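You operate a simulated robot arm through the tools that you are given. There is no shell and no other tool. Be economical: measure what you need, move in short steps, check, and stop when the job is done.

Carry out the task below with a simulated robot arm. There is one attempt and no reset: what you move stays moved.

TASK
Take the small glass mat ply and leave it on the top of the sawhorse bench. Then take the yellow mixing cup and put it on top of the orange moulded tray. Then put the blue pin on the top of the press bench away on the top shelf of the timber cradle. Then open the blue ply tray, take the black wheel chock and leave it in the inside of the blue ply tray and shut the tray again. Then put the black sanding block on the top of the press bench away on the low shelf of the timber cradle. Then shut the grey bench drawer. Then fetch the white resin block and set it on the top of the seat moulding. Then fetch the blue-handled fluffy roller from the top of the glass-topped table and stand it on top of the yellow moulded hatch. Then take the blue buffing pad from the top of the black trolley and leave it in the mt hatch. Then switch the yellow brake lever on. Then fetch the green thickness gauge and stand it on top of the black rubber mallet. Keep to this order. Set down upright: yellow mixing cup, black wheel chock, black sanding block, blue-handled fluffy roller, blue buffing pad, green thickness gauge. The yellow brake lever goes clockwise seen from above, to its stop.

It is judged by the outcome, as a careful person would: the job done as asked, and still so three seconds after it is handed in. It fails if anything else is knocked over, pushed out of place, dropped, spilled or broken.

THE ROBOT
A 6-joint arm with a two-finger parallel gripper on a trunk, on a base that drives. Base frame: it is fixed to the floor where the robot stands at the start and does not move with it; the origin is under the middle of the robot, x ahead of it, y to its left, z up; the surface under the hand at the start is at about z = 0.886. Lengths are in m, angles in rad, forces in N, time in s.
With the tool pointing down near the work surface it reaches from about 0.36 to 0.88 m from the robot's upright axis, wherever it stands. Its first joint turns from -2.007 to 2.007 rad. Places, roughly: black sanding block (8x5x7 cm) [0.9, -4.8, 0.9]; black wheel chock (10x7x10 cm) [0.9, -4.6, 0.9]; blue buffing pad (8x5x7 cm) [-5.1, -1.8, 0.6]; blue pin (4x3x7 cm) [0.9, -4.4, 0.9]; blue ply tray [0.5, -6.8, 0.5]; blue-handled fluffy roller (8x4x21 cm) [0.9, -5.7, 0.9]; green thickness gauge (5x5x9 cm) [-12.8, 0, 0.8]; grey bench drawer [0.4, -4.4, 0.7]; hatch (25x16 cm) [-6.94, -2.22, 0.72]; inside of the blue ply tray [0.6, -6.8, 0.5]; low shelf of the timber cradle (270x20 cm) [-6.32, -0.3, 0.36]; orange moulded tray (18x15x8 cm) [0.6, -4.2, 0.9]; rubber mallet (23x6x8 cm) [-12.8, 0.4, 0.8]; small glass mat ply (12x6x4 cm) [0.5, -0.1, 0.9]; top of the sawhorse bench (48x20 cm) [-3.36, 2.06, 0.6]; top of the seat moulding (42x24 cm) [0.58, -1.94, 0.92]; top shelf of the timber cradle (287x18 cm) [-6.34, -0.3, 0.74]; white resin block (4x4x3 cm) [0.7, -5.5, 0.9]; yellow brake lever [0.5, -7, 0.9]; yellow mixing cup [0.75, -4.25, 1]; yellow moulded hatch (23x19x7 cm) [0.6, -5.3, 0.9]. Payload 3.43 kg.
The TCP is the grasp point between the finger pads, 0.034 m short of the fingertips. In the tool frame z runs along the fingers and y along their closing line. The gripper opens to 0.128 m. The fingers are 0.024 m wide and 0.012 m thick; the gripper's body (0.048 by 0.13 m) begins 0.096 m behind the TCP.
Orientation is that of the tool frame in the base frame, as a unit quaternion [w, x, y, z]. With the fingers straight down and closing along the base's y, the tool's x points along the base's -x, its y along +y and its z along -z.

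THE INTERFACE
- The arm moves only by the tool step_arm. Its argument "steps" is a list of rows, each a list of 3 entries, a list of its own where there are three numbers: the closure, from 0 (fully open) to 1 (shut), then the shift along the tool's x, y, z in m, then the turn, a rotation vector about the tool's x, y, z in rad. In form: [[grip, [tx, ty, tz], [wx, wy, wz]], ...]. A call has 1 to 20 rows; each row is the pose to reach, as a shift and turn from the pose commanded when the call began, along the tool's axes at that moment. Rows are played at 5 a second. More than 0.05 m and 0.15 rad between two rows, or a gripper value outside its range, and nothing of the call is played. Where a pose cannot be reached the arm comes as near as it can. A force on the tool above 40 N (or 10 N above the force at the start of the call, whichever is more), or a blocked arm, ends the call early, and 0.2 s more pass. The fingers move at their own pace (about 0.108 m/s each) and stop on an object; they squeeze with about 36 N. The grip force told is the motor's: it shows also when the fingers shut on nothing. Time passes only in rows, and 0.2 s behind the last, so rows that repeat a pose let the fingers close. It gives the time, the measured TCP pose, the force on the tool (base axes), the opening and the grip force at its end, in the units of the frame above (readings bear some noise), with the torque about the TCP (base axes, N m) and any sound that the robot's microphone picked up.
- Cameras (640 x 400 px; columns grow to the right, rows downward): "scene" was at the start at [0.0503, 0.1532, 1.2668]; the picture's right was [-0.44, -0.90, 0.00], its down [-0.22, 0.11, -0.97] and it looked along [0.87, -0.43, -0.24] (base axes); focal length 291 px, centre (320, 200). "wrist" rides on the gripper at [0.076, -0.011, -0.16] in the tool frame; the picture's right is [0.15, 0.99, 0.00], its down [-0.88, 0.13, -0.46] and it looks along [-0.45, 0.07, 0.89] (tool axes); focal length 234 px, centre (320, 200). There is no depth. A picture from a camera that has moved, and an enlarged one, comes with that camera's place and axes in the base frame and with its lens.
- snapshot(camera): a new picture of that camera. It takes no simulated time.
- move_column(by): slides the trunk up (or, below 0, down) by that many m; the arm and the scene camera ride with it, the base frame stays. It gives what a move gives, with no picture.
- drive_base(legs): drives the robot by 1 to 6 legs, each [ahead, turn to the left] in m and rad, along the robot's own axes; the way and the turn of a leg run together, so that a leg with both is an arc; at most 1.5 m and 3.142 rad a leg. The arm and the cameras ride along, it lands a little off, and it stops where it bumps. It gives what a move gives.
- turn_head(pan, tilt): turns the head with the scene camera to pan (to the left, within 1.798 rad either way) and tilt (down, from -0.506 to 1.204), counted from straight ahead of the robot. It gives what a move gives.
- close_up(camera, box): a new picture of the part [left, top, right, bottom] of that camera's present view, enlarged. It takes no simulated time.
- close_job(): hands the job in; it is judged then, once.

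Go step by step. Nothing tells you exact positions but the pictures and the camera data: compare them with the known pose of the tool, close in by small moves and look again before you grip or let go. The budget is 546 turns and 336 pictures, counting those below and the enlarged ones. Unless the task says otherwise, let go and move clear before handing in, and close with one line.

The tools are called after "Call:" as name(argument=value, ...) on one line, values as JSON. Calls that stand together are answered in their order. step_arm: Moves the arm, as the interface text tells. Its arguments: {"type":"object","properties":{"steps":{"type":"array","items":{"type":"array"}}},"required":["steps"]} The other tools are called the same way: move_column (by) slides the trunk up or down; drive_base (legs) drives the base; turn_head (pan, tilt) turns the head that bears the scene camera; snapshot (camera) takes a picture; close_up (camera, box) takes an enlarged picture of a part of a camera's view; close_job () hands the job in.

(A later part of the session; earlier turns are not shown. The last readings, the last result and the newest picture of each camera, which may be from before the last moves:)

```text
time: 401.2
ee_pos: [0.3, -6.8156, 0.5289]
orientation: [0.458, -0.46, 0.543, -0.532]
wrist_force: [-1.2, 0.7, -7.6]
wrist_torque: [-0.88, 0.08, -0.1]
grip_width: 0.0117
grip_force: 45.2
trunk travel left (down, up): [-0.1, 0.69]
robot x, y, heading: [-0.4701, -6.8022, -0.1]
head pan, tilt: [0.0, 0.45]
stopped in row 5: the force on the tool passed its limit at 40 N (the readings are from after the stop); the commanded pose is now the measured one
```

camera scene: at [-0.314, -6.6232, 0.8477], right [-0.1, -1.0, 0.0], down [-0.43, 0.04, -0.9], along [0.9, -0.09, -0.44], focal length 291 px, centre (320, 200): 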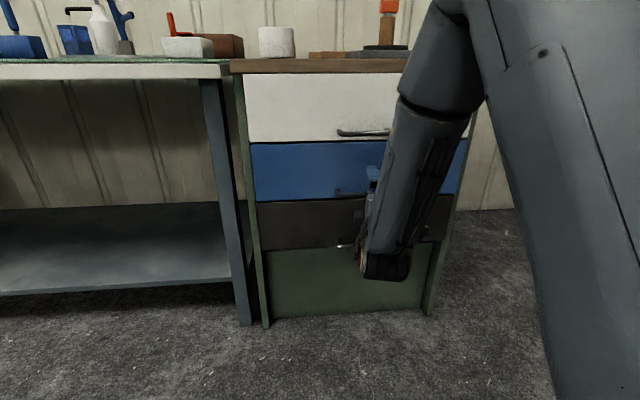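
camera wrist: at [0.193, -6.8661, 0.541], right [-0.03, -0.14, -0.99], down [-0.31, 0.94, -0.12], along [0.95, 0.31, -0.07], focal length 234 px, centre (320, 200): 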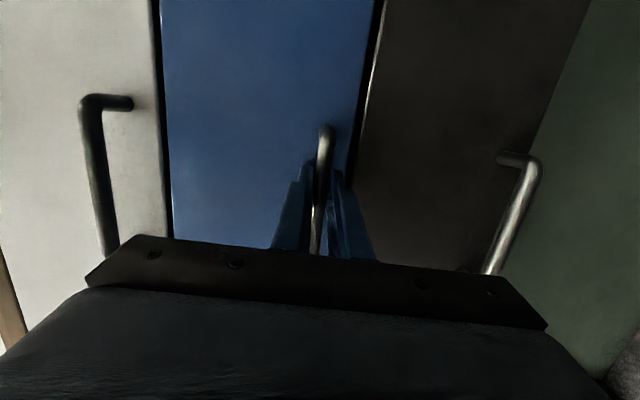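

The tray came out 6 cm. I keep pulling in gentle steps.

Call:
step_arm(steps=[[1, [0.0024, 0, -0.015], [0, 0, 0]], [1, [0.0048, 0, -0.03], [0, 0, 0]], [1, [0.0072, 0, -0.045], [0, 0, 0]], [1, [0.0096, 0, -0.06], [0, 0, 0]], [1, [0.012, 0, -0.075], [0, 0, 0]], [1, [0.0145, 0, -0.09], [0, 0, 0]]])

Call:
snapshot(camera="scene")

```text
time: 402.5
ee_pos: [0.2793, -6.8127, 0.528]
orientation: [0.461, -0.454, 0.541, -0.537]
wrist_force: [-1.1, -5.4, 8.3]
wrist_torque: [-1.02, -0.05, -1.36]
grip_width: 0.0119
grip_force: 45.0
out of reach, approached as far as the arm can: row 2, 3, 4, 5, 6
trunk travel left (down, up): [-0.1, 0.69]
robot x, y, heading: [-0.4726, -6.802, -0.1]
head pan, tilt: [0.0, 0.45]
stopped in row 6: the force on the tool passed its limit at 51 N (the readings are from after the stop); the commanded pose is now the measured one
```

```text
240 pictures are left
camera scene: at [-0.2815, -6.6272, 0.8477], right [-0.1, -0.99, 0.0], down [-0.43, 0.04, -0.9], along [0.9, -0.09, -0.44], focal length 291 px, centre (320, 200)
```

scene: 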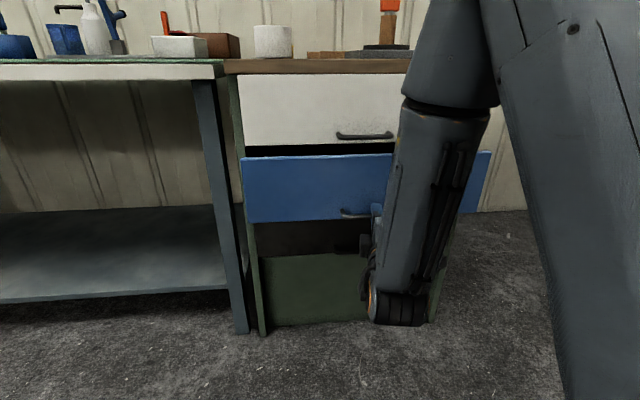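

The arm is at its inner limit, so I continue opening by backing the base slowly.

Call:
drive_base(legs=[[-0.12, 0]])

Call:
snapshot(camera="scene")

```text
time: 403.7
ee_pos: [0.1586, -6.8002, 0.5294]
orientation: [0.46, -0.454, 0.542, -0.537]
wrist_force: [1.3, -25.0, 17.5]
wrist_torque: [-0.9, -0.09, -0.7]
grip_width: 0.0116
grip_force: 44.8
trunk travel left (down, up): [-0.1, 0.69]
robot x, y, heading: [-0.5876, -6.7885, -0.103]
head pan, tilt: [0.0, 0.45]
```

```text
239 pictures are left
camera scene: at [-0.4017, -6.615, 0.8479], right [-0.1, -0.99, 0.0], down [-0.43, 0.04, -0.9], along [0.9, -0.09, -0.43], focal length 291 px, centre (320, 200)
```

scene: 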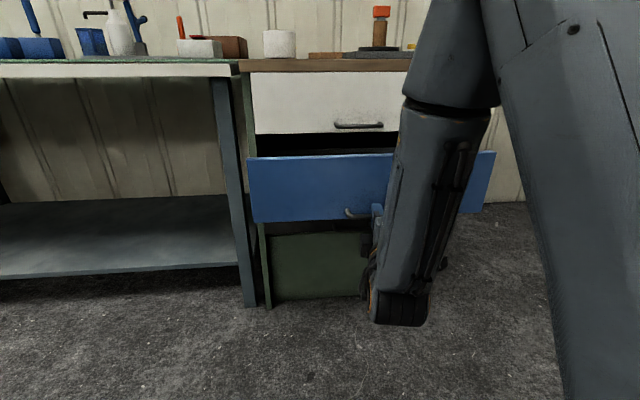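

Open about 20 cm. I relieve the side force and pull another 8 cm.

Call:
step_arm(steps=[[1, [0.006, 0, 0], [0, 0, 0]], [1, [0.012, 0, 0], [0, 0, 0]], [1, [0.012, 0, 0], [0, 0, 0]]])

Call:
drive_base(legs=[[-0.09, 0]])

Call:
snapshot(camera="scene")

```text
time: 404.5
ee_pos: [0.1594, -6.812, 0.5283]
orientation: [0.461, -0.455, 0.54, -0.537]
wrist_force: [0.5, 29.1, 11.1]
wrist_torque: [-0.88, 0.0, 0.72]
grip_width: 0.012
grip_force: 44.9
trunk travel left (down, up): [-0.1, 0.69]
robot x, y, heading: [-0.5894, -6.7915, -0.101]
head pan, tilt: [0.0, 0.45]
```

```text
time: 405.6
ee_pos: [0.0701, -6.803, 0.5283]
orientation: [0.461, -0.453, 0.542, -0.537]
wrist_force: [-0.4, -29.5, 20.3]
wrist_torque: [-0.9, -0.07, -0.7]
grip_width: 0.0118
grip_force: 44.8
trunk travel left (down, up): [-0.1, 0.69]
robot x, y, heading: [-0.6801, -6.7801, -0.099]
head pan, tilt: [0.0, 0.45]
```

```text
238 pictures are left
camera scene: at [-0.491, -6.606, 0.8479], right [-0.1, -0.99, 0.0], down [-0.43, 0.05, -0.9], along [0.9, -0.09, -0.43], focal length 291 px, centre (320, 200)
```

scene: 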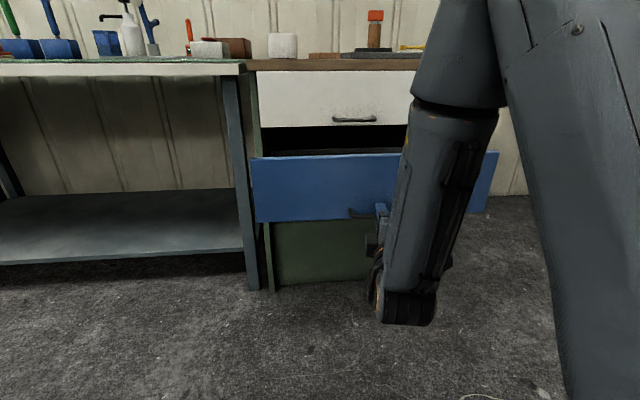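

The tray is open about 29 cm. I let go of the bar and back away.

Call:
step_arm(steps=[[0.6, [0.005, 0, 0], [0, 0, 0]], [0.3, [0.005, 0, 0], [0, 0, 0]], [0.3, [0.005, 0, 0], [0, 0, 0]]])

Call:
drive_base(legs=[[-0.35, 0]])

Call:
snapshot(camera="scene")

Call:
snapshot(camera="wrist")

```text
time: 406.4
ee_pos: [0.0698, -6.8079, 0.5277]
orientation: [0.46, -0.453, 0.542, -0.538]
wrist_force: [-0.7, 0.1, 0.1]
wrist_torque: [0.01, 0.01, 0.01]
grip_width: 0.0897
grip_force: 0.0
trunk travel left (down, up): [-0.1, 0.69]
robot x, y, heading: [-0.6807, -6.7819, -0.104]
head pan, tilt: [0.0, 0.45]
```

```text
time: 408.7
ee_pos: [-0.2781, -6.7692, 0.5277]
orientation: [0.461, -0.454, 0.542, -0.537]
wrist_force: [-0.2, 0.4, 0.0]
wrist_torque: [-0.01, -0.03, 0.0]
grip_width: 0.0897
grip_force: 0.1
trunk travel left (down, up): [-0.1, 0.69]
robot x, y, heading: [-1.024, -6.7457, -0.105]
head pan, tilt: [0.0, 0.45]
```

```text
237 pictures are left
camera scene: at [-0.8385, -6.5695, 0.8476], right [-0.1, -0.99, 0.0], down [-0.43, 0.04, -0.9], along [0.9, -0.09, -0.44], focal length 291 px, centre (320, 200)
```

scene: 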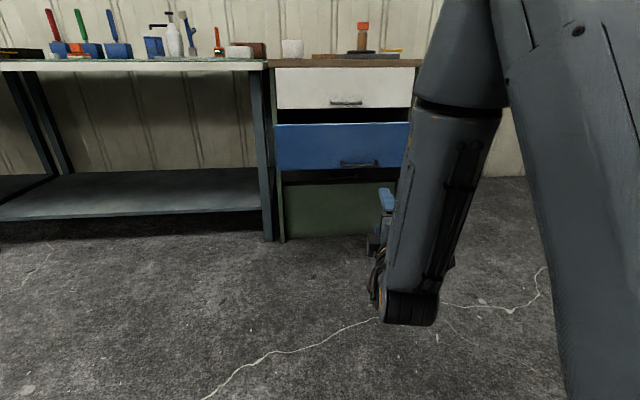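

```text
236 pictures are left
camera wrist: at [-0.4472, -6.8185, 0.5377], right [-0.02, -0.13, -0.99], down [-0.3, 0.94, -0.12], along [0.95, 0.3, -0.06], focal length 234 px, centre (320, 200)
```

wrist: 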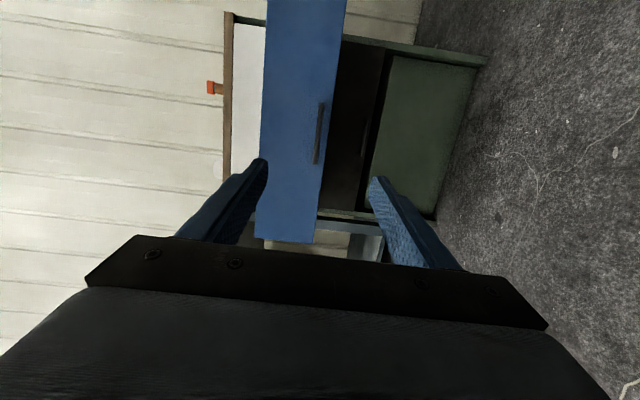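

Now I raise the trunk and turn the hand back to pointing down (roll, then pitch).

Call:
move_column(by=0.4)

Call:
step_arm(steps=[[0, [0, 0, 0], [0, 0, 0.14]], [0, [0, 0, 0], [0, 0, 0.28]], [0, [0, 0, 0], [0, 0, 0.42]], [0, [0, 0, 0], [0, 0, 0.56]], [0, [0, 0, 0], [0, 0, 0.7]], [0, [0, 0, 0], [0, 0, 0.84]], [0, [0, 0, 0], [0, 0, 0.98]], [0, [0, 0, 0], [0, 0, 1.12]], [0, [0, 0, 0], [0, 0, 1.26]], [0, [0, 0, 0], [0, 0, 1.4]], [0, [0, 0, 0], [0, 0, 1.5]], [0, [0, 0, 0], [0, 0, 1.571]]])

Call:
step_arm(steps=[[0, [-0.03, 0, 0], [0, 0.14, 0]], [0, [-0.06, 0, 0], [0, 0.28, 0]], [0, [-0.09, 0, 0], [0, 0.42, 0]], [0, [-0.12, 0, 0], [0, 0.56, 0]], [0, [-0.15, 0, -0.01], [0, 0.7, 0]], [0, [-0.17, 0, -0.03], [0, 0.84, 0]], [0, [-0.17, 0, -0.06], [0, 0.98, 0]], [0, [-0.17, 0, -0.09], [0, 1.12, 0]], [0, [-0.17, 0, -0.12], [0, 1.26, 0]], [0, [-0.17, 0, -0.15], [0, 1.4, 0]], [0, [-0.17, 0, -0.18], [0, 1.5, 0]], [0, [-0.17, 0, -0.2], [0, 1.571, 0]], [0, [-0.17, 0, -0.22], [0, 1.571, 0]]])

```text
time: 412.5
ee_pos: [-0.3499, -6.7613, 0.9276]
orientation: [0.458, -0.452, 0.544, -0.539]
wrist_force: [-0.1, 0.0, -0.9]
wrist_torque: [-0.03, -0.02, 0.01]
grip_width: 0.0895
grip_force: 0.0
trunk travel left (down, up): [-0.5, 0.29]
robot x, y, heading: [-1.0304, -6.7463, -0.099]
head pan, tilt: [0.0, 0.45]
```

```text
time: 415.1
ee_pos: [-0.3471, -6.761, 0.9337]
orientation: [0.701, 0.035, 0.707, -0.087]
wrist_force: [0.0, 0.1, 0.6]
wrist_torque: [0.0, -0.01, 0.0]
grip_width: 0.1278
grip_force: 0.1
out of reach, approached as far as the arm can: row 11, 12
trunk travel left (down, up): [-0.5, 0.29]
robot x, y, heading: [-1.0247, -6.7471, -0.099]
head pan, tilt: [0.0, 0.45]
```

```text
time: 417.9
ee_pos: [-0.5605, -6.7105, 1.1016]
orientation: [-0.006, 0.086, 0.996, -0.036]
wrist_force: [-0.4, 1.1, -0.7]
wrist_torque: [-0.01, 0.01, 0.03]
grip_width: 0.1281
grip_force: 0.1
trunk travel left (down, up): [-0.5, 0.29]
robot x, y, heading: [-1.0271, -6.742, -0.105]
head pan, tilt: [0.0, 0.45]
```

Now for the wheel chock: I level the hand and drive back to the press bench spot right of the drawer.

Call:
step_arm(steps=[[0, [0, 0, -0.04], [-0.072, 0, 0]], [0, [0, 0, -0.08], [-0.072, 0, 0]]])

Call:
drive_base(legs=[[0, 1.457], [1.0, 0], [1.0, 0], [0, -1.352]])

Call:
turn_head(pan=0.0, tilt=0.4)

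Call:
snapshot(camera="scene")

```text
time: 418.5
ee_pos: [-0.5604, -6.7042, 1.1835]
orientation: [0.0, 0.087, 0.996, -0.002]
wrist_force: [0.4, -0.1, 0.6]
wrist_torque: [0.0, 0.01, 0.01]
grip_width: 0.128
grip_force: 0.0
trunk travel left (down, up): [-0.5, 0.29]
robot x, y, heading: [-1.0263, -6.7452, -0.1]
head pan, tilt: [0.0, 0.45]
```

```text
time: 435.3
ee_pos: [-0.1331, -4.7097, 1.1824]
orientation: [-0.001, 0.037, 0.999, -0.003]
wrist_force: [0.4, -0.5, 0.0]
wrist_torque: [-0.01, -0.05, 0.0]
grip_width: 0.1279
grip_force: 0.1
trunk travel left (down, up): [-0.5, 0.29]
robot x, y, heading: [-0.5952, -4.8012, 0.001]
head pan, tilt: [0.0, 0.45]
```

```text
time: 436.0
ee_pos: [-0.1324, -4.71, 1.1835]
orientation: [0.0, 0.036, 0.999, -0.002]
wrist_force: [0.4, 0.1, -0.8]
wrist_torque: [-0.02, -0.01, -0.03]
grip_width: 0.128
grip_force: 0.0
trunk travel left (down, up): [-0.5, 0.29]
robot x, y, heading: [-0.5933, -4.7966, 0.0]
head pan, tilt: [0.0, 0.4]
```

```text
235 pictures are left
camera scene: at [-0.5347, -4.6036, 1.2523], right [0.0, -1.0, 0.0], down [-0.39, 0.0, -0.92], along [0.92, 0.0, -0.39], focal length 291 px, centre (320, 200)
```

scene: 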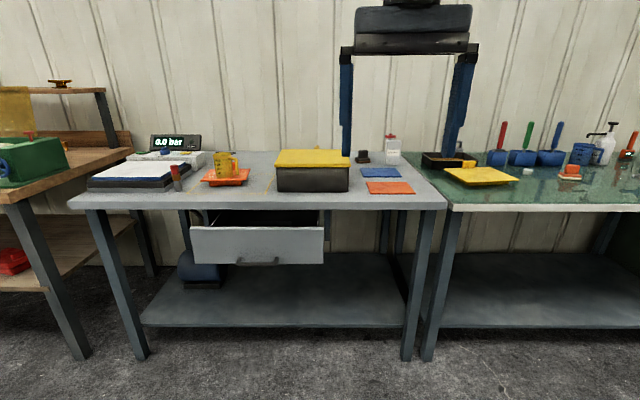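

I drive up and bring the hand above the chock to inspect its shape.

Call:
drive_base(legs=[[0.69, 0]])

Call:
step_arm(steps=[[0, [-0.045, 0.01, 0], [0, 0, -0.035]], [0, [-0.09, 0.02, 0], [0, 0, -0.07]], [0, [-0.135, 0.03, 0.0], [0, 0, -0.07]], [0, [-0.18, 0.04, 0.0], [0, 0, -0.07]], [0, [-0.225, 0.05, 0.0], [0, 0, -0.07]], [0, [-0.25, 0.07, 0.0], [0, 0, -0.07]], [0, [-0.25, 0.07, 0.0], [0, 0, -0.07]]])

Call:
snapshot(camera="wrist")

Call:
turn_head(pan=0.0, tilt=0.6)

Call:
close_up(camera="scene", box=[300, 80, 460, 180])

```text
time: 439.8
ee_pos: [0.5553, -4.7108, 1.1834]
orientation: [-0.001, 0.037, 0.999, -0.003]
wrist_force: [1.3, 0.6, -0.2]
wrist_torque: [0.0, -0.01, -0.03]
grip_width: 0.1277
grip_force: 0.1
trunk travel left (down, up): [-0.5, 0.29]
robot x, y, heading: [0.0946, -4.7981, -0.004]
head pan, tilt: [0.0, 0.4]
```

```text
time: 441.4
ee_pos: [0.8094, -4.6602, 1.184]
orientation: [-0.001, 0.003, 1.0, -0.003]
wrist_force: [-0.3, 0.4, 0.4]
wrist_torque: [0.02, -0.02, 0.02]
grip_width: 0.1281
grip_force: 0.0
trunk travel left (down, up): [-0.5, 0.29]
robot x, y, heading: [0.0954, -4.8037, -0.001]
head pan, tilt: [0.0, 0.4]
```

```text
234 pictures are left
camera wrist: at [0.7351, -4.6705, 1.3427], right [-0.14, 0.99, 0.0], down [0.88, 0.13, 0.45], along [0.45, 0.06, -0.89], focal length 234 px, centre (320, 200)
```

wrist: 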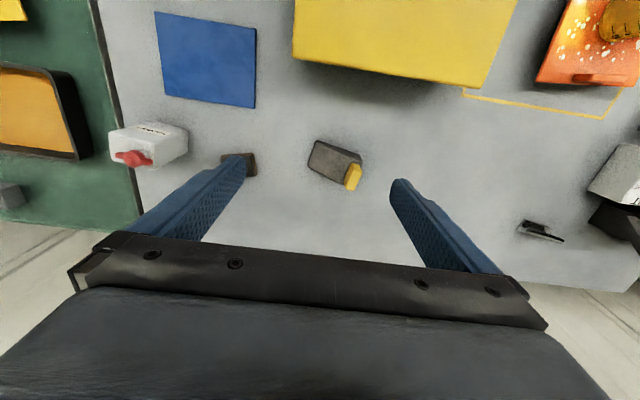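

```text
time: 442.1
ee_pos: [0.8095, -4.6596, 1.1828]
orientation: [-0.001, 0.003, 1.0, -0.003]
wrist_force: [-0.9, 0.2, 0.3]
wrist_torque: [0.02, 0.0, 0.0]
grip_width: 0.1282
grip_force: 0.0
trunk travel left (down, up): [-0.5, 0.29]
robot x, y, heading: [0.0929, -4.7977, -0.004]
head pan, tilt: [0.0, 0.6]
```

```text
4.00 times, centred on (380, 130) of scene
camera zoom: at [0.1497, -4.6041, 1.2342], right [0.0, -1.0, 0.0], down [-0.56, 0.0, -0.83], along [0.83, 0.0, -0.56], focal length 1163 px, centre (80, 480)
```

zoom: 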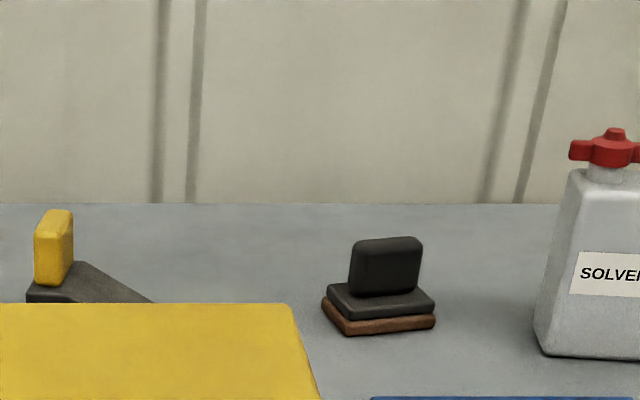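

I zoom the wrist view on the chock to get its orientation.

Call:
close_up(camera="wrist", box=[270, 115, 410, 205])

```text
4.44 times, centred on (340, 160) of wrist
camera zoom: at [0.7349, -4.6705, 1.3428], right [-0.14, 0.99, 0.0], down [0.88, 0.13, 0.45], along [0.45, 0.06, -0.89], focal length 1041 px, centre (231, 378)
```

zoom: 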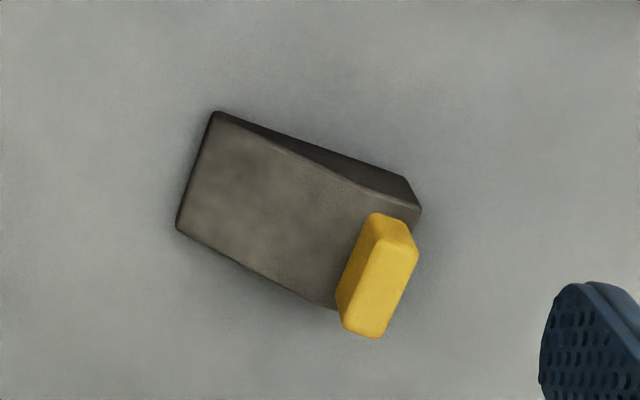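

The chock's upright yellow tab (centre ≈ [0.882, -4.587, 0.925], ~2 cm thick along y) is the natural grip. I hover over it, yawed about 10°.

Call:
step_arm(steps=[[0, [-0.02, 0.02, 0.035], [0, 0, 0.05]], [0, [-0.04, 0.04, 0.07], [0, 0, 0.1]], [0, [-0.06, 0.06, 0.105], [0, 0, 0.165]], [0.3, [-0.0725, 0.073, 0.14], [0, 0, 0.165]], [0.3, [-0.0725, 0.073, 0.153], [0, 0, 0.165]], [0.3, [-0.0725, 0.073, 0.153], [0, 0, 0.165]]])

Call:
snapshot(camera="wrist")

Call:
close_up(camera="scene", box=[240, 80, 400, 180])

```text
time: 443.5
ee_pos: [0.8833, -4.5881, 1.0291]
orientation: [-0.001, 0.084, 0.996, -0.002]
wrist_force: [0.8, 1.2, 0.5]
wrist_torque: [0.0, 0.01, 0.02]
grip_width: 0.0897
grip_force: 0.1
trunk travel left (down, up): [-0.5, 0.29]
robot x, y, heading: [0.0951, -4.7971, 0.005]
head pan, tilt: [0.0, 0.6]
```

```text
231 pictures are left
camera wrist: at [0.8075, -4.5849, 1.1881], right [0.02, 1.0, 0.0], down [0.89, -0.02, 0.45], along [0.45, -0.01, -0.89], focal length 234 px, centre (320, 200)
```

wrist: 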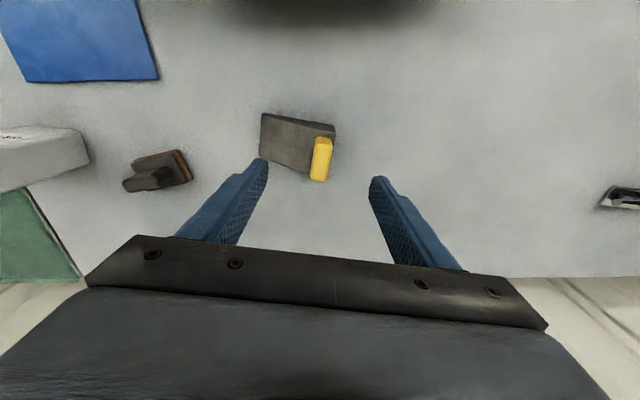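

```text
4.00 times, centred on (320, 130) of scene
camera zoom: at [0.1496, -4.604, 1.2341], right [0.0, -1.0, 0.0], down [-0.56, 0.0, -0.83], along [0.83, 0.0, -0.56], focal length 1163 px, centre (320, 480)
```

zoom: 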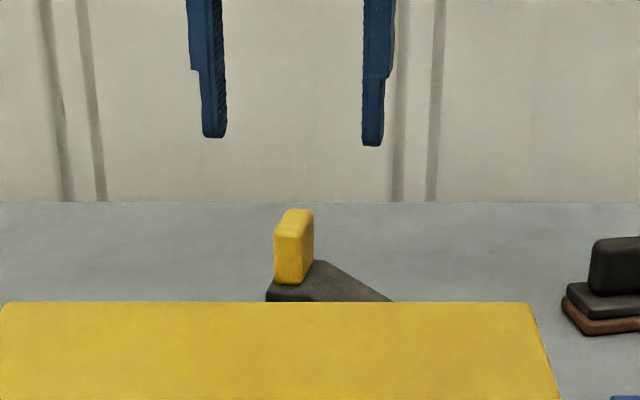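

Aligned. I descend to z 0.937 and close on the tab.

Call:
step_arm(steps=[[0.3, [0, 0, 0.04], [0, 0, 0]], [0.3, [0, 0, 0.08], [0, 0, 0]], [0.3, [0, 0, 0.092], [0, 0, 0]], [0.3, [0, 0, 0.092], [0, 0, 0]], [0.7, [0, 0, 0.092], [0, 0, 0]], [1, [0, 0, 0.092], [0, 0, 0]], [1, [0, 0, 0.092], [0, 0, 0]], [1, [0, 0, 0.092], [0, 0, 0]]])

Call:
close_up(camera="scene", box=[240, 80, 400, 180])

```text
time: 445.3
ee_pos: [0.8816, -4.5881, 0.9364]
orientation: [-0.001, 0.085, 0.996, -0.001]
wrist_force: [-0.6, 1.3, -0.6]
wrist_torque: [0.17, -0.07, 0.04]
grip_width: 0.0195
grip_force: 35.8
trunk travel left (down, up): [-0.5, 0.29]
robot x, y, heading: [0.0967, -4.7995, 0.002]
head pan, tilt: [0.0, 0.6]
```

```text
4.00 times, centred on (320, 130) of scene
camera zoom: at [0.1496, -4.604, 1.2341], right [0.0, -1.0, 0.0], down [-0.56, 0.0, -0.83], along [0.83, 0.0, -0.56], focal length 1163 px, centre (320, 480)
```

zoom: 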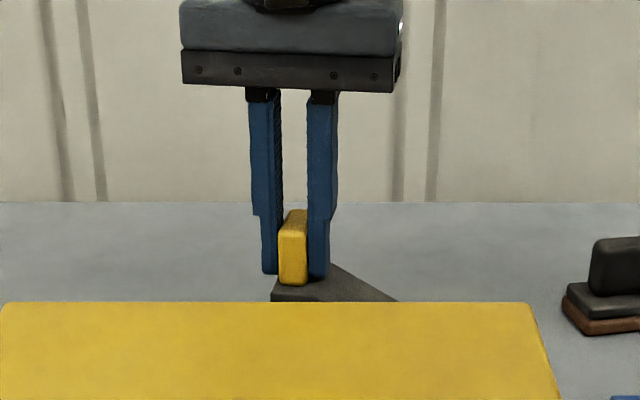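

Tab gripped. I lift high enough to clear the box lid, check, and draw the arm in.

Call:
step_arm(steps=[[1, [0, 0, -0.02], [0, 0, 0]], [1, [0, 0, -0.06], [0, 0, 0]], [1, [0, 0, -0.1], [0, 0, 0]], [1, [0, 0, -0.14], [0, 0, 0]], [1, [0, 0, -0.18], [0, 0, 0]], [1, [0, 0, -0.22], [0, 0, 0]], [1, [0.04, -0.02, -0.22], [0, 0, 0]], [1, [0.08, -0.045, -0.22], [0, 0, 0]], [1, [0.12, -0.07, -0.22], [0, 0, 0]], [1, [0.16, -0.095, -0.22], [0, 0, 0]], [1, [0.2, -0.12, -0.22], [0, 0, 0]], [1, [0.24, -0.145, -0.22], [0, 0, 0]], [1, [0.28, -0.165, -0.22], [0, 0, 0]], [1, [0.303, -0.184, -0.22], [0, 0, 0]], [1, [0.303, -0.184, -0.22], [0, 0, 0]]])

Call:
snapshot(camera="wrist")

Call:
snapshot(camera="scene")

```text
time: 448.5
ee_pos: [0.5536, -4.717, 1.1587]
orientation: [-0.001, 0.086, 0.996, -0.002]
wrist_force: [0.4, -0.8, -1.7]
wrist_torque: [0.03, -0.04, 0.01]
grip_width: 0.0196
grip_force: 36.3
out of reach, approached as far as the arm can: row 6
trunk travel left (down, up): [-0.5, 0.29]
robot x, y, heading: [0.0916, -4.7972, -0.0]
head pan, tilt: [0.0, 0.6]
```

```text
228 pictures are left
camera wrist: at [0.478, -4.7141, 1.3172], right [0.02, 1.0, 0.0], down [0.89, -0.02, 0.45], along [0.45, -0.01, -0.89], focal length 234 px, centre (320, 200)
```

wrist: 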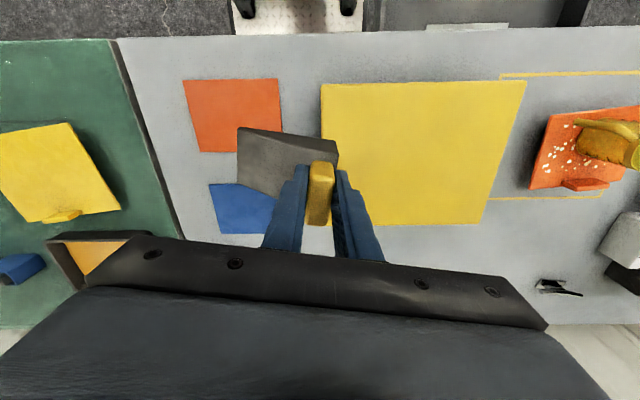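

```text
227 pictures are left
camera scene: at [0.1497, -4.6041, 1.2341], right [0.0, -1.0, 0.0], down [-0.56, 0.0, -0.83], along [0.83, 0.0, -0.56], focal length 291 px, centre (320, 200)
```

scene: 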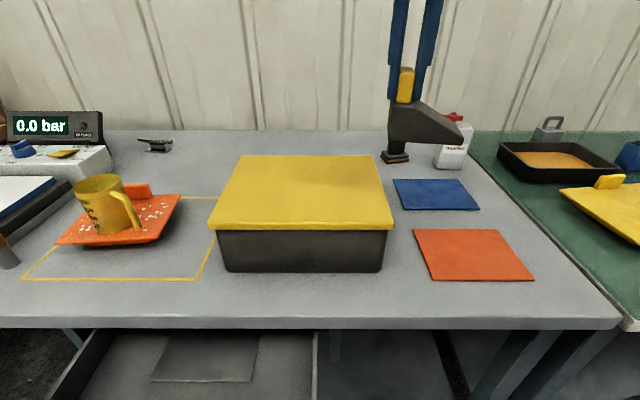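

The chock hangs level. I back off and drive to the open blue tray.

Call:
drive_base(legs=[[-0.75, 0], [0, -1.571], [1.0, 0], [1.0, 0], [0, 1.571]])

Call:
turn_head(pan=0.0, tilt=0.55)

Call:
snapshot(camera="scene")

```text
time: 469.7
ee_pos: [-0.185, -6.7155, 1.158]
orientation: [-0.001, 0.087, 0.996, -0.001]
wrist_force: [-0.7, -0.4, -3.4]
wrist_torque: [0.08, 0.06, -0.01]
grip_width: 0.0196
grip_force: 35.9
trunk travel left (down, up): [-0.5, 0.29]
robot x, y, heading: [-0.6458, -6.7933, -0.008]
head pan, tilt: [0.0, 0.6]
```

```text
time: 470.4
ee_pos: [-0.186, -6.7156, 1.1574]
orientation: [-0.001, 0.086, 0.996, -0.002]
wrist_force: [1.1, -0.3, -2.9]
wrist_torque: [0.06, -0.01, -0.03]
grip_width: 0.0196
grip_force: 36.3
trunk travel left (down, up): [-0.5, 0.29]
robot x, y, heading: [-0.6478, -6.7967, -0.006]
head pan, tilt: [0.0, 0.55]
```

```text
226 pictures are left
camera scene: at [-0.5877, -6.6016, 1.2386], right [-0.01, -1.0, 0.0], down [-0.52, 0.0, -0.85], along [0.85, 0.0, -0.52], focal length 291 px, centre (320, 200)
```

scene: 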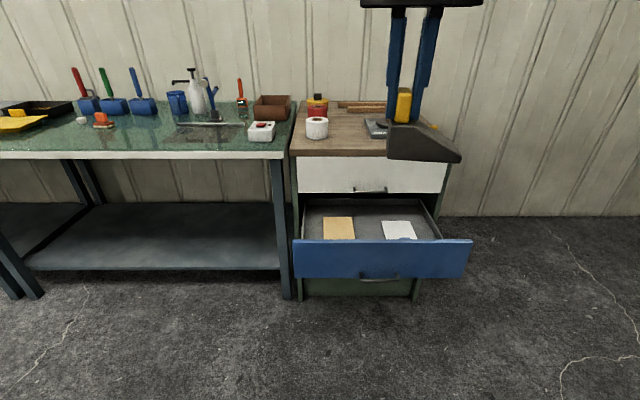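

Inside the tray lie a tan and a white sheet with an 11 cm gap between. I drive a bit closer, move the chock above the tray and look down with the wrist camera.

Call:
drive_base(legs=[[0.13, 0]])

Call:
step_arm(steps=[[1, [-0.045, 0, 0], [0, 0, -0.04]], [1, [-0.09, -0.005, 0], [0, 0, -0.08]], [1, [-0.135, -0.01, 0], [0, 0, -0.12]], [1, [-0.18, -0.015, 0], [0, 0, -0.17]], [1, [-0.225, -0.02, 0], [0, 0, -0.17]], [1, [-0.25, -0.02, 0], [0, 0, -0.17]], [1, [-0.25, -0.02, 0], [0, 0, -0.17]]])

Call:
snapshot(camera="wrist")

```text
time: 471.6
ee_pos: [-0.0544, -6.7153, 1.158]
orientation: [-0.001, 0.085, 0.996, -0.001]
wrist_force: [-0.1, 0.0, -2.6]
wrist_torque: [0.02, 0.01, 0.01]
grip_width: 0.0197
grip_force: 36.1
trunk travel left (down, up): [-0.5, 0.29]
robot x, y, heading: [-0.5182, -6.7963, -0.004]
head pan, tilt: [0.0, 0.55]
```

```text
time: 473.2
ee_pos: [0.1879, -6.7784, 1.1581]
orientation: [-0.001, 0.001, 1.0, -0.001]
wrist_force: [0.4, 0.0, -3.0]
wrist_torque: [0.07, 0.03, 0.04]
grip_width: 0.0197
grip_force: 36.4
trunk travel left (down, up): [-0.5, 0.29]
robot x, y, heading: [-0.5131, -6.7987, -0.005]
head pan, tilt: [0.0, 0.55]
```

```text
225 pictures are left
camera wrist: at [0.1131, -6.789, 1.3173], right [-0.14, 0.99, 0.0], down [0.88, 0.13, 0.45], along [0.45, 0.06, -0.89], focal length 234 px, centre (320, 200)
```

wrist: 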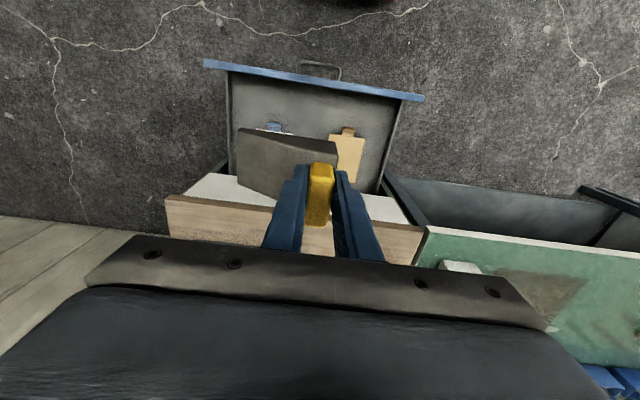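

The sheets are tabbed plies starting at x≈0.25; the front area x 0.13–0.235 of the tray is free. The chock (7 cm in x) fits there around x≈0.182. I lower the trunk and look again.

Call:
step_arm(steps=[[1, [0.006, 0, 0], [0, 0, 0]], [1, [0.006, 0, 0], [0, 0, 0]]])

Call:
move_column(by=-0.38)

Call:
snapshot(camera="wrist")

Call:
snapshot(camera="scene")

```text
time: 473.8
ee_pos: [0.1809, -6.7785, 1.1575]
orientation: [-0.001, 0.002, 1.0, -0.002]
wrist_force: [-0.5, 0.2, -2.6]
wrist_torque: [0.06, 0.04, 0.01]
grip_width: 0.0198
grip_force: 36.0
trunk travel left (down, up): [-0.5, 0.29]
robot x, y, heading: [-0.5132, -6.798, -0.001]
head pan, tilt: [0.0, 0.55]
```

```text
time: 477.5
ee_pos: [0.1819, -6.7791, 0.7783]
orientation: [-0.001, 0.002, 1.0, -0.001]
wrist_force: [-0.1, -0.7, -3.2]
wrist_torque: [0.06, 0.02, -0.04]
grip_width: 0.0195
grip_force: 35.6
trunk travel left (down, up): [-0.12, 0.67]
robot x, y, heading: [-0.517, -6.7989, -0.002]
head pan, tilt: [0.0, 0.55]
```

```text
224 pictures are left
camera wrist: at [0.1069, -6.7891, 0.937], right [-0.14, 0.99, 0.0], down [0.88, 0.13, 0.45], along [0.45, 0.06, -0.89], focal length 234 px, centre (320, 200)
```

wrist: 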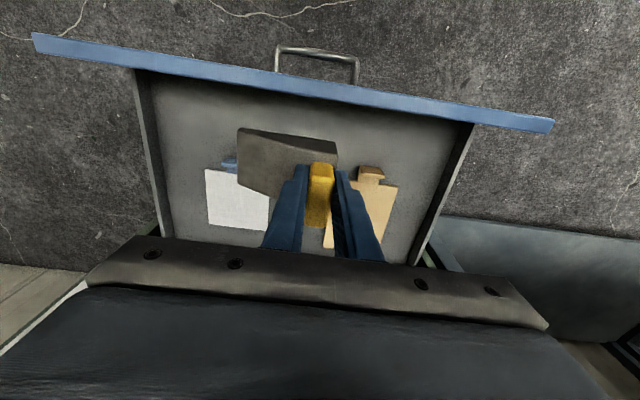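

```text
223 pictures are left
camera scene: at [-0.3516, -6.6028, 0.8586], right [-0.01, -1.0, 0.0], down [-0.52, 0.0, -0.85], along [0.85, 0.0, -0.52], focal length 291 px, centre (320, 200)
```

scene: 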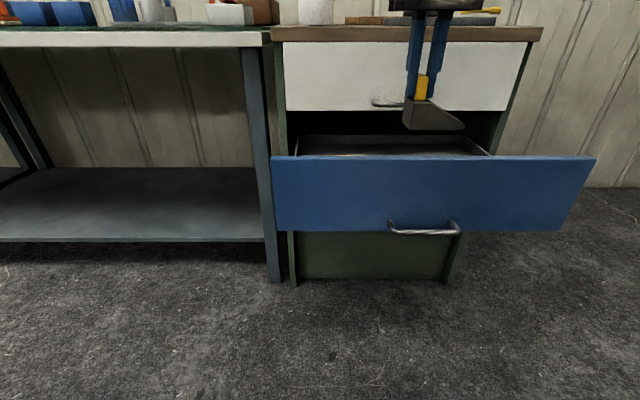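

All clear. I lower the chock into the tray with the arm, slowing near the floor.

Call:
step_arm(steps=[[1, [0.002, 0, 0.04], [0, 0, 0]], [1, [0.002, 0, 0.08], [0, 0, 0]], [1, [0.002, 0, 0.12], [0, 0, 0]], [1, [0.002, 0, 0.15], [0, 0, 0]], [1, [0.002, 0, 0.16], [0, 0, 0]], [1, [0.002, 0, 0.165], [0, 0, 0]], [1, [0.002, 0, 0.168], [0, 0, 0]], [1, [0.002, 0, 0.17], [0, 0, 0]], [1, [0.002, 0, 0.172], [0, 0, 0]]])

Call:
snapshot(camera="wrist")

```text
time: 479.4
ee_pos: [0.181, -6.7797, 0.6111]
orientation: [0.004, 0.002, 1.0, -0.002]
wrist_force: [1.0, -0.8, 13.1]
wrist_torque: [0.23, 0.32, -0.01]
grip_width: 0.0197
grip_force: 36.1
trunk travel left (down, up): [-0.12, 0.67]
robot x, y, heading: [-0.5114, -6.7969, -0.005]
head pan, tilt: [0.0, 0.55]
stopped in row 9: the force on the tool passed its limit at 43 N (the readings are from after the stop); the commanded pose is now the measured one
```

```text
222 pictures are left
camera wrist: at [0.105, -6.7896, 0.77], right [-0.14, 0.99, 0.0], down [0.88, 0.13, 0.46], along [0.46, 0.06, -0.89], focal length 234 px, centre (320, 200)
```

wrist: 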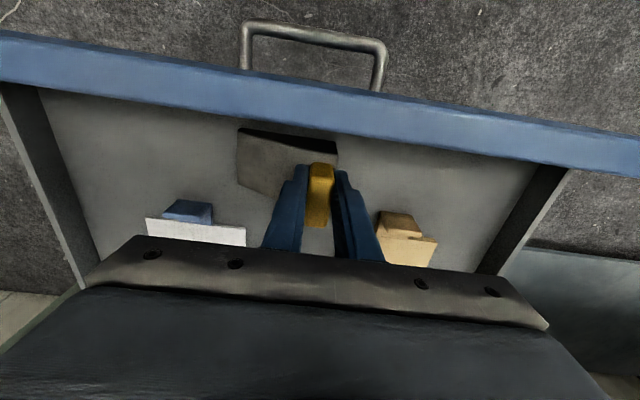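

The chock is down on the tray floor. I release and rise straight up.

Call:
step_arm(steps=[[0.9, [0, 0, -0.001], [0, 0, 0]], [0.7, [0, 0, -0.001], [0, 0, 0]], [0.6, [0, 0, -0.001], [0, 0, 0]], [0.6, [0, 0, -0.001], [0, 0, 0]], [0.6, [0, 0, -0.03], [0, 0, 0]], [0.6, [0, 0, -0.07], [0, 0, 0]], [0.6, [0, 0, -0.12], [0, 0, 0]], [0.6, [0, 0, -0.16], [0, 0, 0]]])

Call:
snapshot(camera="wrist")

```text
time: 481.2
ee_pos: [0.1798, -6.7775, 0.7689]
orientation: [0.002, 0.002, 1.0, -0.002]
wrist_force: [0.5, 0.7, -0.1]
wrist_torque: [0.01, 0.03, 0.01]
grip_width: 0.0512
grip_force: 0.1
trunk travel left (down, up): [-0.12, 0.67]
robot x, y, heading: [-0.5145, -6.7959, -0.005]
head pan, tilt: [0.0, 0.55]
```

```text
221 pictures are left
camera wrist: at [0.1047, -6.7881, 0.9283], right [-0.14, 0.99, 0.0], down [0.88, 0.13, 0.46], along [0.46, 0.06, -0.89], focal length 234 px, centre (320, 200)
```

wrist: 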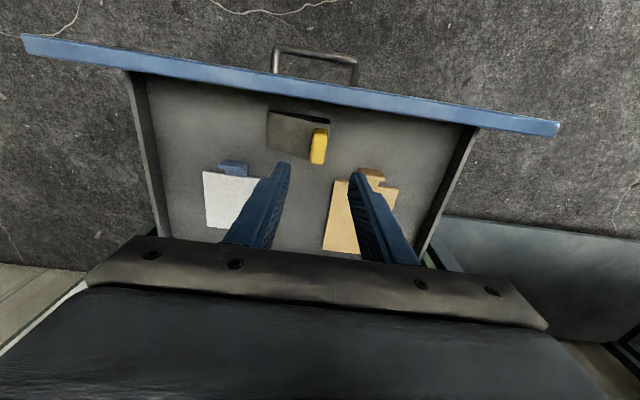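

The chock stands in the tray. To shut it I'll push the front panel with the closed fingers pitched forward. I back off first, then lower and pitch the hand in front of the panel.

Call:
drive_base(legs=[[-0.32, 0]])

Call:
step_arm(steps=[[1, [0, -0.005, 0.02], [0, -0.1, 0]], [1, [0, -0.01, 0.04], [0, -0.2, 0]], [1, [0, -0.015, 0.06], [0, -0.3, 0]], [1, [0, -0.02, 0.08], [0, -0.4, 0]], [1, [0, -0.025, 0.1], [0, -0.5, 0]], [1, [0, -0.03, 0.12], [0, -0.6, 0]], [1, [0, -0.03, 0.147], [0, -0.7, 0]], [1, [0, -0.03, 0.147], [0, -0.8, 0]], [1, [0, -0.03, 0.147], [0, -0.8, 0]]])

Call:
snapshot(camera="scene")

Call:
snapshot(camera="wrist")

```text
time: 483.4
ee_pos: [-0.1404, -6.7774, 0.7695]
orientation: [0.003, 0.003, 1.0, -0.002]
wrist_force: [-0.2, 0.5, 0.2]
wrist_torque: [0.01, -0.03, -0.04]
grip_width: 0.0513
grip_force: 0.0
trunk travel left (down, up): [-0.12, 0.67]
robot x, y, heading: [-0.8368, -6.7928, -0.009]
head pan, tilt: [0.0, 0.55]
```

```text
time: 485.4
ee_pos: [-0.1378, -6.8078, 0.6219]
orientation: [0.392, 0.002, 0.92, -0.003]
wrist_force: [0.1, -0.2, -0.3]
wrist_torque: [0.0, -0.03, 0.0]
grip_width: 0.0002
grip_force: 32.9
trunk travel left (down, up): [-0.12, 0.67]
robot x, y, heading: [-0.8315, -6.7935, -0.006]
head pan, tilt: [0.0, 0.55]
```

```text
220 pictures are left
camera scene: at [-0.6718, -6.6012, 0.8586], right [-0.01, -1.0, 0.0], down [-0.52, 0.0, -0.85], along [0.85, -0.01, -0.52], focal length 291 px, centre (320, 200)
```

scene: 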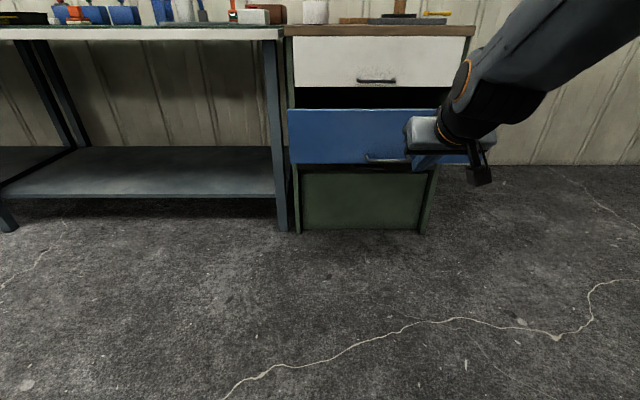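

```text
219 pictures are left
camera wrist: at [-0.306, -6.8178, 0.6769], right [-0.09, 0.99, -0.11], down [0.28, 0.13, 0.95], along [0.95, 0.06, -0.29], focal length 234 px, centre (320, 200)
```

wrist: 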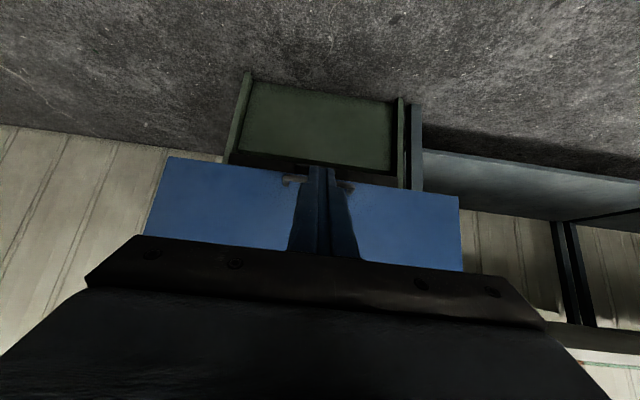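

Fingertips are at z≈0.60, centred and above the bar. I drive forward to push the tray in.

Call:
drive_base(legs=[[0.4, 0]])

Call:
snapshot(camera="scene")

```text
time: 487.9
ee_pos: [0.2567, -6.8133, 0.6213]
orientation: [0.392, 0.003, 0.92, -0.004]
wrist_force: [0.3, -0.6, 0.0]
wrist_torque: [-0.01, -0.03, 0.01]
grip_width: 0.0
grip_force: 33.1
trunk travel left (down, up): [-0.12, 0.67]
robot x, y, heading: [-0.4392, -6.7951, -0.014]
head pan, tilt: [0.0, 0.55]
```

```text
218 pictures are left
camera scene: at [-0.2744, -6.6054, 0.8586], right [-0.01, -1.0, 0.0], down [-0.52, 0.01, -0.85], along [0.85, -0.01, -0.52], focal length 291 px, centre (320, 200)
```

scene: 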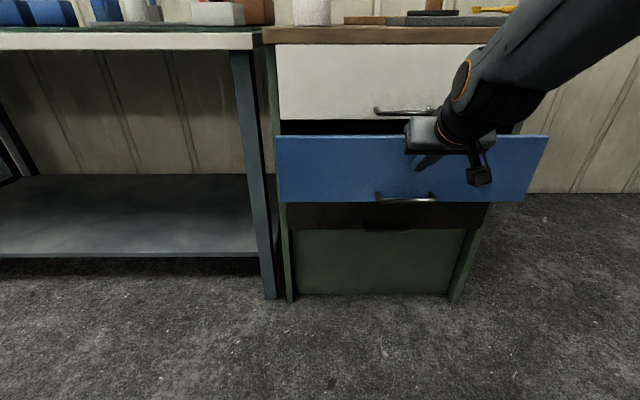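

Sliding smoothly, about 12 cm to go. I continue in smaller drives.

Call:
drive_base(legs=[[0.09, 0]])

Call:
snapshot(camera="scene")

```text
time: 489.0
ee_pos: [0.3481, -6.8141, 0.6218]
orientation: [0.392, 0.003, 0.92, -0.003]
wrist_force: [-0.2, -0.5, -0.6]
wrist_torque: [-0.02, -0.02, -0.02]
grip_width: 0.0001
grip_force: 33.1
trunk travel left (down, up): [-0.12, 0.67]
robot x, y, heading: [-0.3477, -6.7973, -0.009]
head pan, tilt: [0.0, 0.55]
```

```text
217 pictures are left
camera scene: at [-0.1844, -6.6062, 0.8586], right [-0.01, -1.0, 0.0], down [-0.52, 0.01, -0.85], along [0.85, -0.01, -0.52], focal length 291 px, centre (320, 200)
```

scene: 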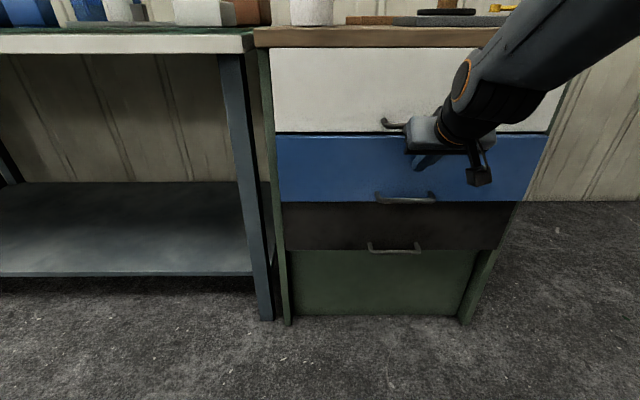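

Almost closed. I finish by pushing with the arm until the force shows it is home.

Call:
step_arm(steps=[[1, [-0.007, 0, 0.0072], [0, 0, 0]], [1, [-0.014, 0, 0.0143], [0, 0, 0]], [1, [-0.021, 0, 0.0215], [0, 0, 0]], [1, [-0.028, 0, 0.0287], [0, 0, 0]], [1, [-0.0314, 0, 0.0323], [0, 0, 0]], [1, [-0.035, 0, 0.0359], [0, 0, 0]]])

Call:
snapshot(camera="scene")

```text
time: 489.6
ee_pos: [0.3642, -6.814, 0.6192]
orientation: [0.389, 0.002, 0.921, -0.003]
wrist_force: [-13.1, -0.9, 4.2]
wrist_torque: [-0.04, 0.08, -0.03]
grip_width: 0.0
grip_force: 32.8
trunk travel left (down, up): [-0.12, 0.67]
robot x, y, heading: [-0.3477, -6.7958, -0.008]
head pan, tilt: [0.0, 0.55]
stopped in row 3: the force on the tool passed its limit at 59 N (the readings are from after the stop); the commanded pose is now the measured one
```

```text
216 pictures are left
camera scene: at [-0.1851, -6.6063, 0.8587], right [-0.01, -1.0, 0.0], down [-0.52, 0.01, -0.85], along [0.85, -0.01, -0.52], focal length 291 px, centre (320, 200)
```

scene: 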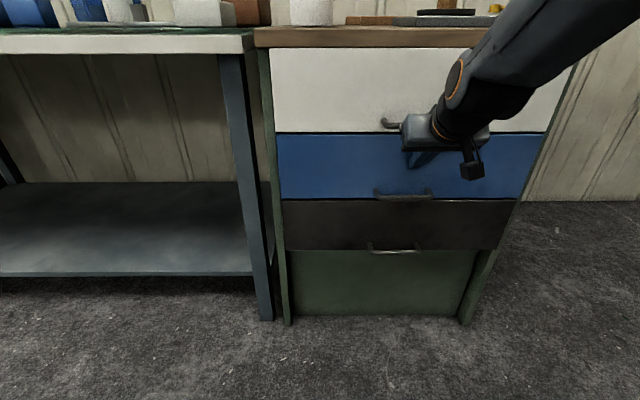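

The tray is shut with the chock inside. For the sanding block I keep the hand pitched forward, since it must go under the cradle's top shelf later. I back off, raise the trunk and drive to the press bench again.

Call:
drive_base(legs=[[-0.4, 0]])

Call:
move_column(by=0.38)

Call:
step_arm(steps=[[0, [0.02, 0, -0.04], [0, 0, 0]], [0, [-0.01, 0, -0.08], [0, 0, 0]], [0, [-0.04, 0, -0.11], [0, 0, 0]], [0, [-0.04, 0, -0.11], [0, 0, 0]]])

Call:
snapshot(camera="scene")

Call:
drive_base(legs=[[0, 1.571], [1.0, 0], [1.0, 0], [0, -1.571]])

```text
time: 492.1
ee_pos: [-0.0333, -6.8111, 0.6199]
orientation: [0.389, 0.004, 0.921, -0.003]
wrist_force: [-0.1, 0.3, 0.1]
wrist_torque: [0.01, -0.04, -0.02]
grip_width: 0.0
grip_force: 32.9
trunk travel left (down, up): [-0.12, 0.67]
robot x, y, heading: [-0.7502, -6.7953, -0.006]
head pan, tilt: [0.0, 0.55]
```

```text
time: 495.8
ee_pos: [-0.0335, -6.8105, 1.0003]
orientation: [0.39, 0.004, 0.921, -0.004]
wrist_force: [0.1, 0.0, -0.4]
wrist_torque: [0.02, -0.01, 0.02]
grip_width: 0.0
grip_force: 33.1
trunk travel left (down, up): [-0.5, 0.29]
robot x, y, heading: [-0.7499, -6.7932, -0.007]
head pan, tilt: [0.0, 0.55]
```

```text
time: 496.8
ee_pos: [-0.0848, -6.8093, 1.1054]
orientation: [0.388, 0.004, 0.922, -0.004]
wrist_force: [-0.9, -0.1, -0.3]
wrist_torque: [0.02, -0.01, 0.01]
grip_width: 0.1282
grip_force: 0.1
trunk travel left (down, up): [-0.5, 0.29]
robot x, y, heading: [-0.7507, -6.7938, -0.001]
head pan, tilt: [0.0, 0.55]
```

```text
215 pictures are left
camera scene: at [-0.6896, -6.6008, 1.2386], right [-0.01, -1.0, 0.0], down [-0.52, 0.01, -0.85], along [0.85, -0.01, -0.52], focal length 291 px, centre (320, 200)
```

scene: 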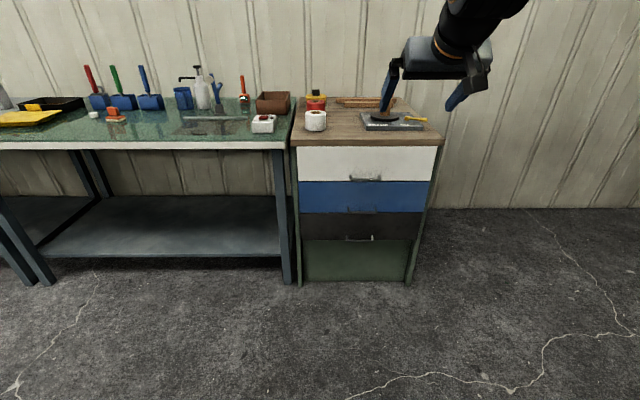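

```text
time: 514.3
ee_pos: [-0.0271, -4.8568, 1.1057]
orientation: [0.389, 0.024, 0.921, -0.013]
wrist_force: [-0.8, -0.5, -0.6]
wrist_torque: [0.02, 0.01, -0.01]
grip_width: 0.1281
grip_force: 0.1
trunk travel left (down, up): [-0.5, 0.29]
robot x, y, heading: [-0.6888, -4.8149, -0.056]
head pan, tilt: [0.0, 0.55]
```

The tray looks fully shut. I straighten the heading, drive up to the bench and look at the sanding block.

Call:
drive_base(legs=[[0, 0.05], [0.72, 0]])

Call:
turn_head(pan=-0.25, tilt=0.6)

Call:
snapshot(camera="scene")

Call:
snapshot(camera="wrist")

```text
time: 518.7
ee_pos: [0.6952, -4.8243, 1.1052]
orientation: [0.389, -0.002, 0.921, -0.001]
wrist_force: [0.3, -0.1, 0.2]
wrist_torque: [-0.05, 0.0, 0.01]
grip_width: 0.1282
grip_force: 0.0
trunk travel left (down, up): [-0.5, 0.29]
robot x, y, heading: [0.0286, -4.8154, -0.007]
head pan, tilt: [0.0, 0.55]
```

```text
time: 519.5
ee_pos: [0.6953, -4.8243, 1.1056]
orientation: [0.389, -0.001, 0.921, -0.001]
wrist_force: [-0.6, 0.7, 0.0]
wrist_torque: [0.01, 0.0, 0.0]
grip_width: 0.1279
grip_force: 0.0
trunk travel left (down, up): [-0.5, 0.29]
robot x, y, heading: [0.0317, -4.8171, 0.0]
head pan, tilt: [-0.25, 0.6]
```

```text
214 pictures are left
camera scene: at [0.0842, -4.643, 1.2341], right [-0.25, -0.97, 0.0], down [-0.55, 0.14, -0.83], along [0.8, -0.2, -0.56], focal length 291 px, centre (320, 200)
```

scene: 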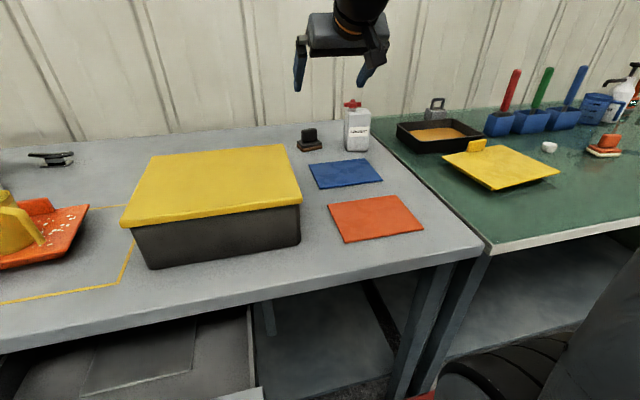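

```text
213 pictures are left
camera wrist: at [0.5291, -4.835, 1.1617], right [-0.1, 0.99, -0.11], down [0.29, 0.13, 0.95], along [0.95, 0.07, -0.3], focal length 234 px, centre (320, 200)
```

wrist: 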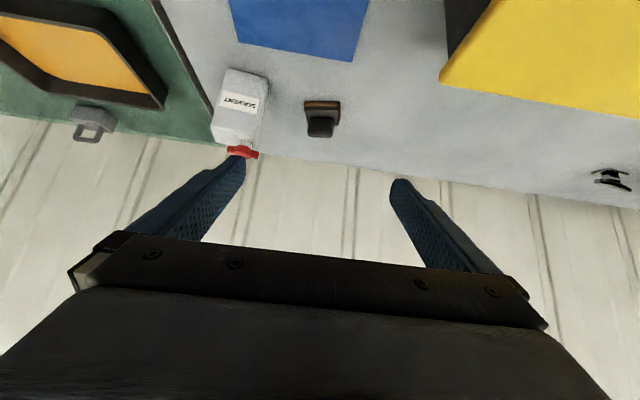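

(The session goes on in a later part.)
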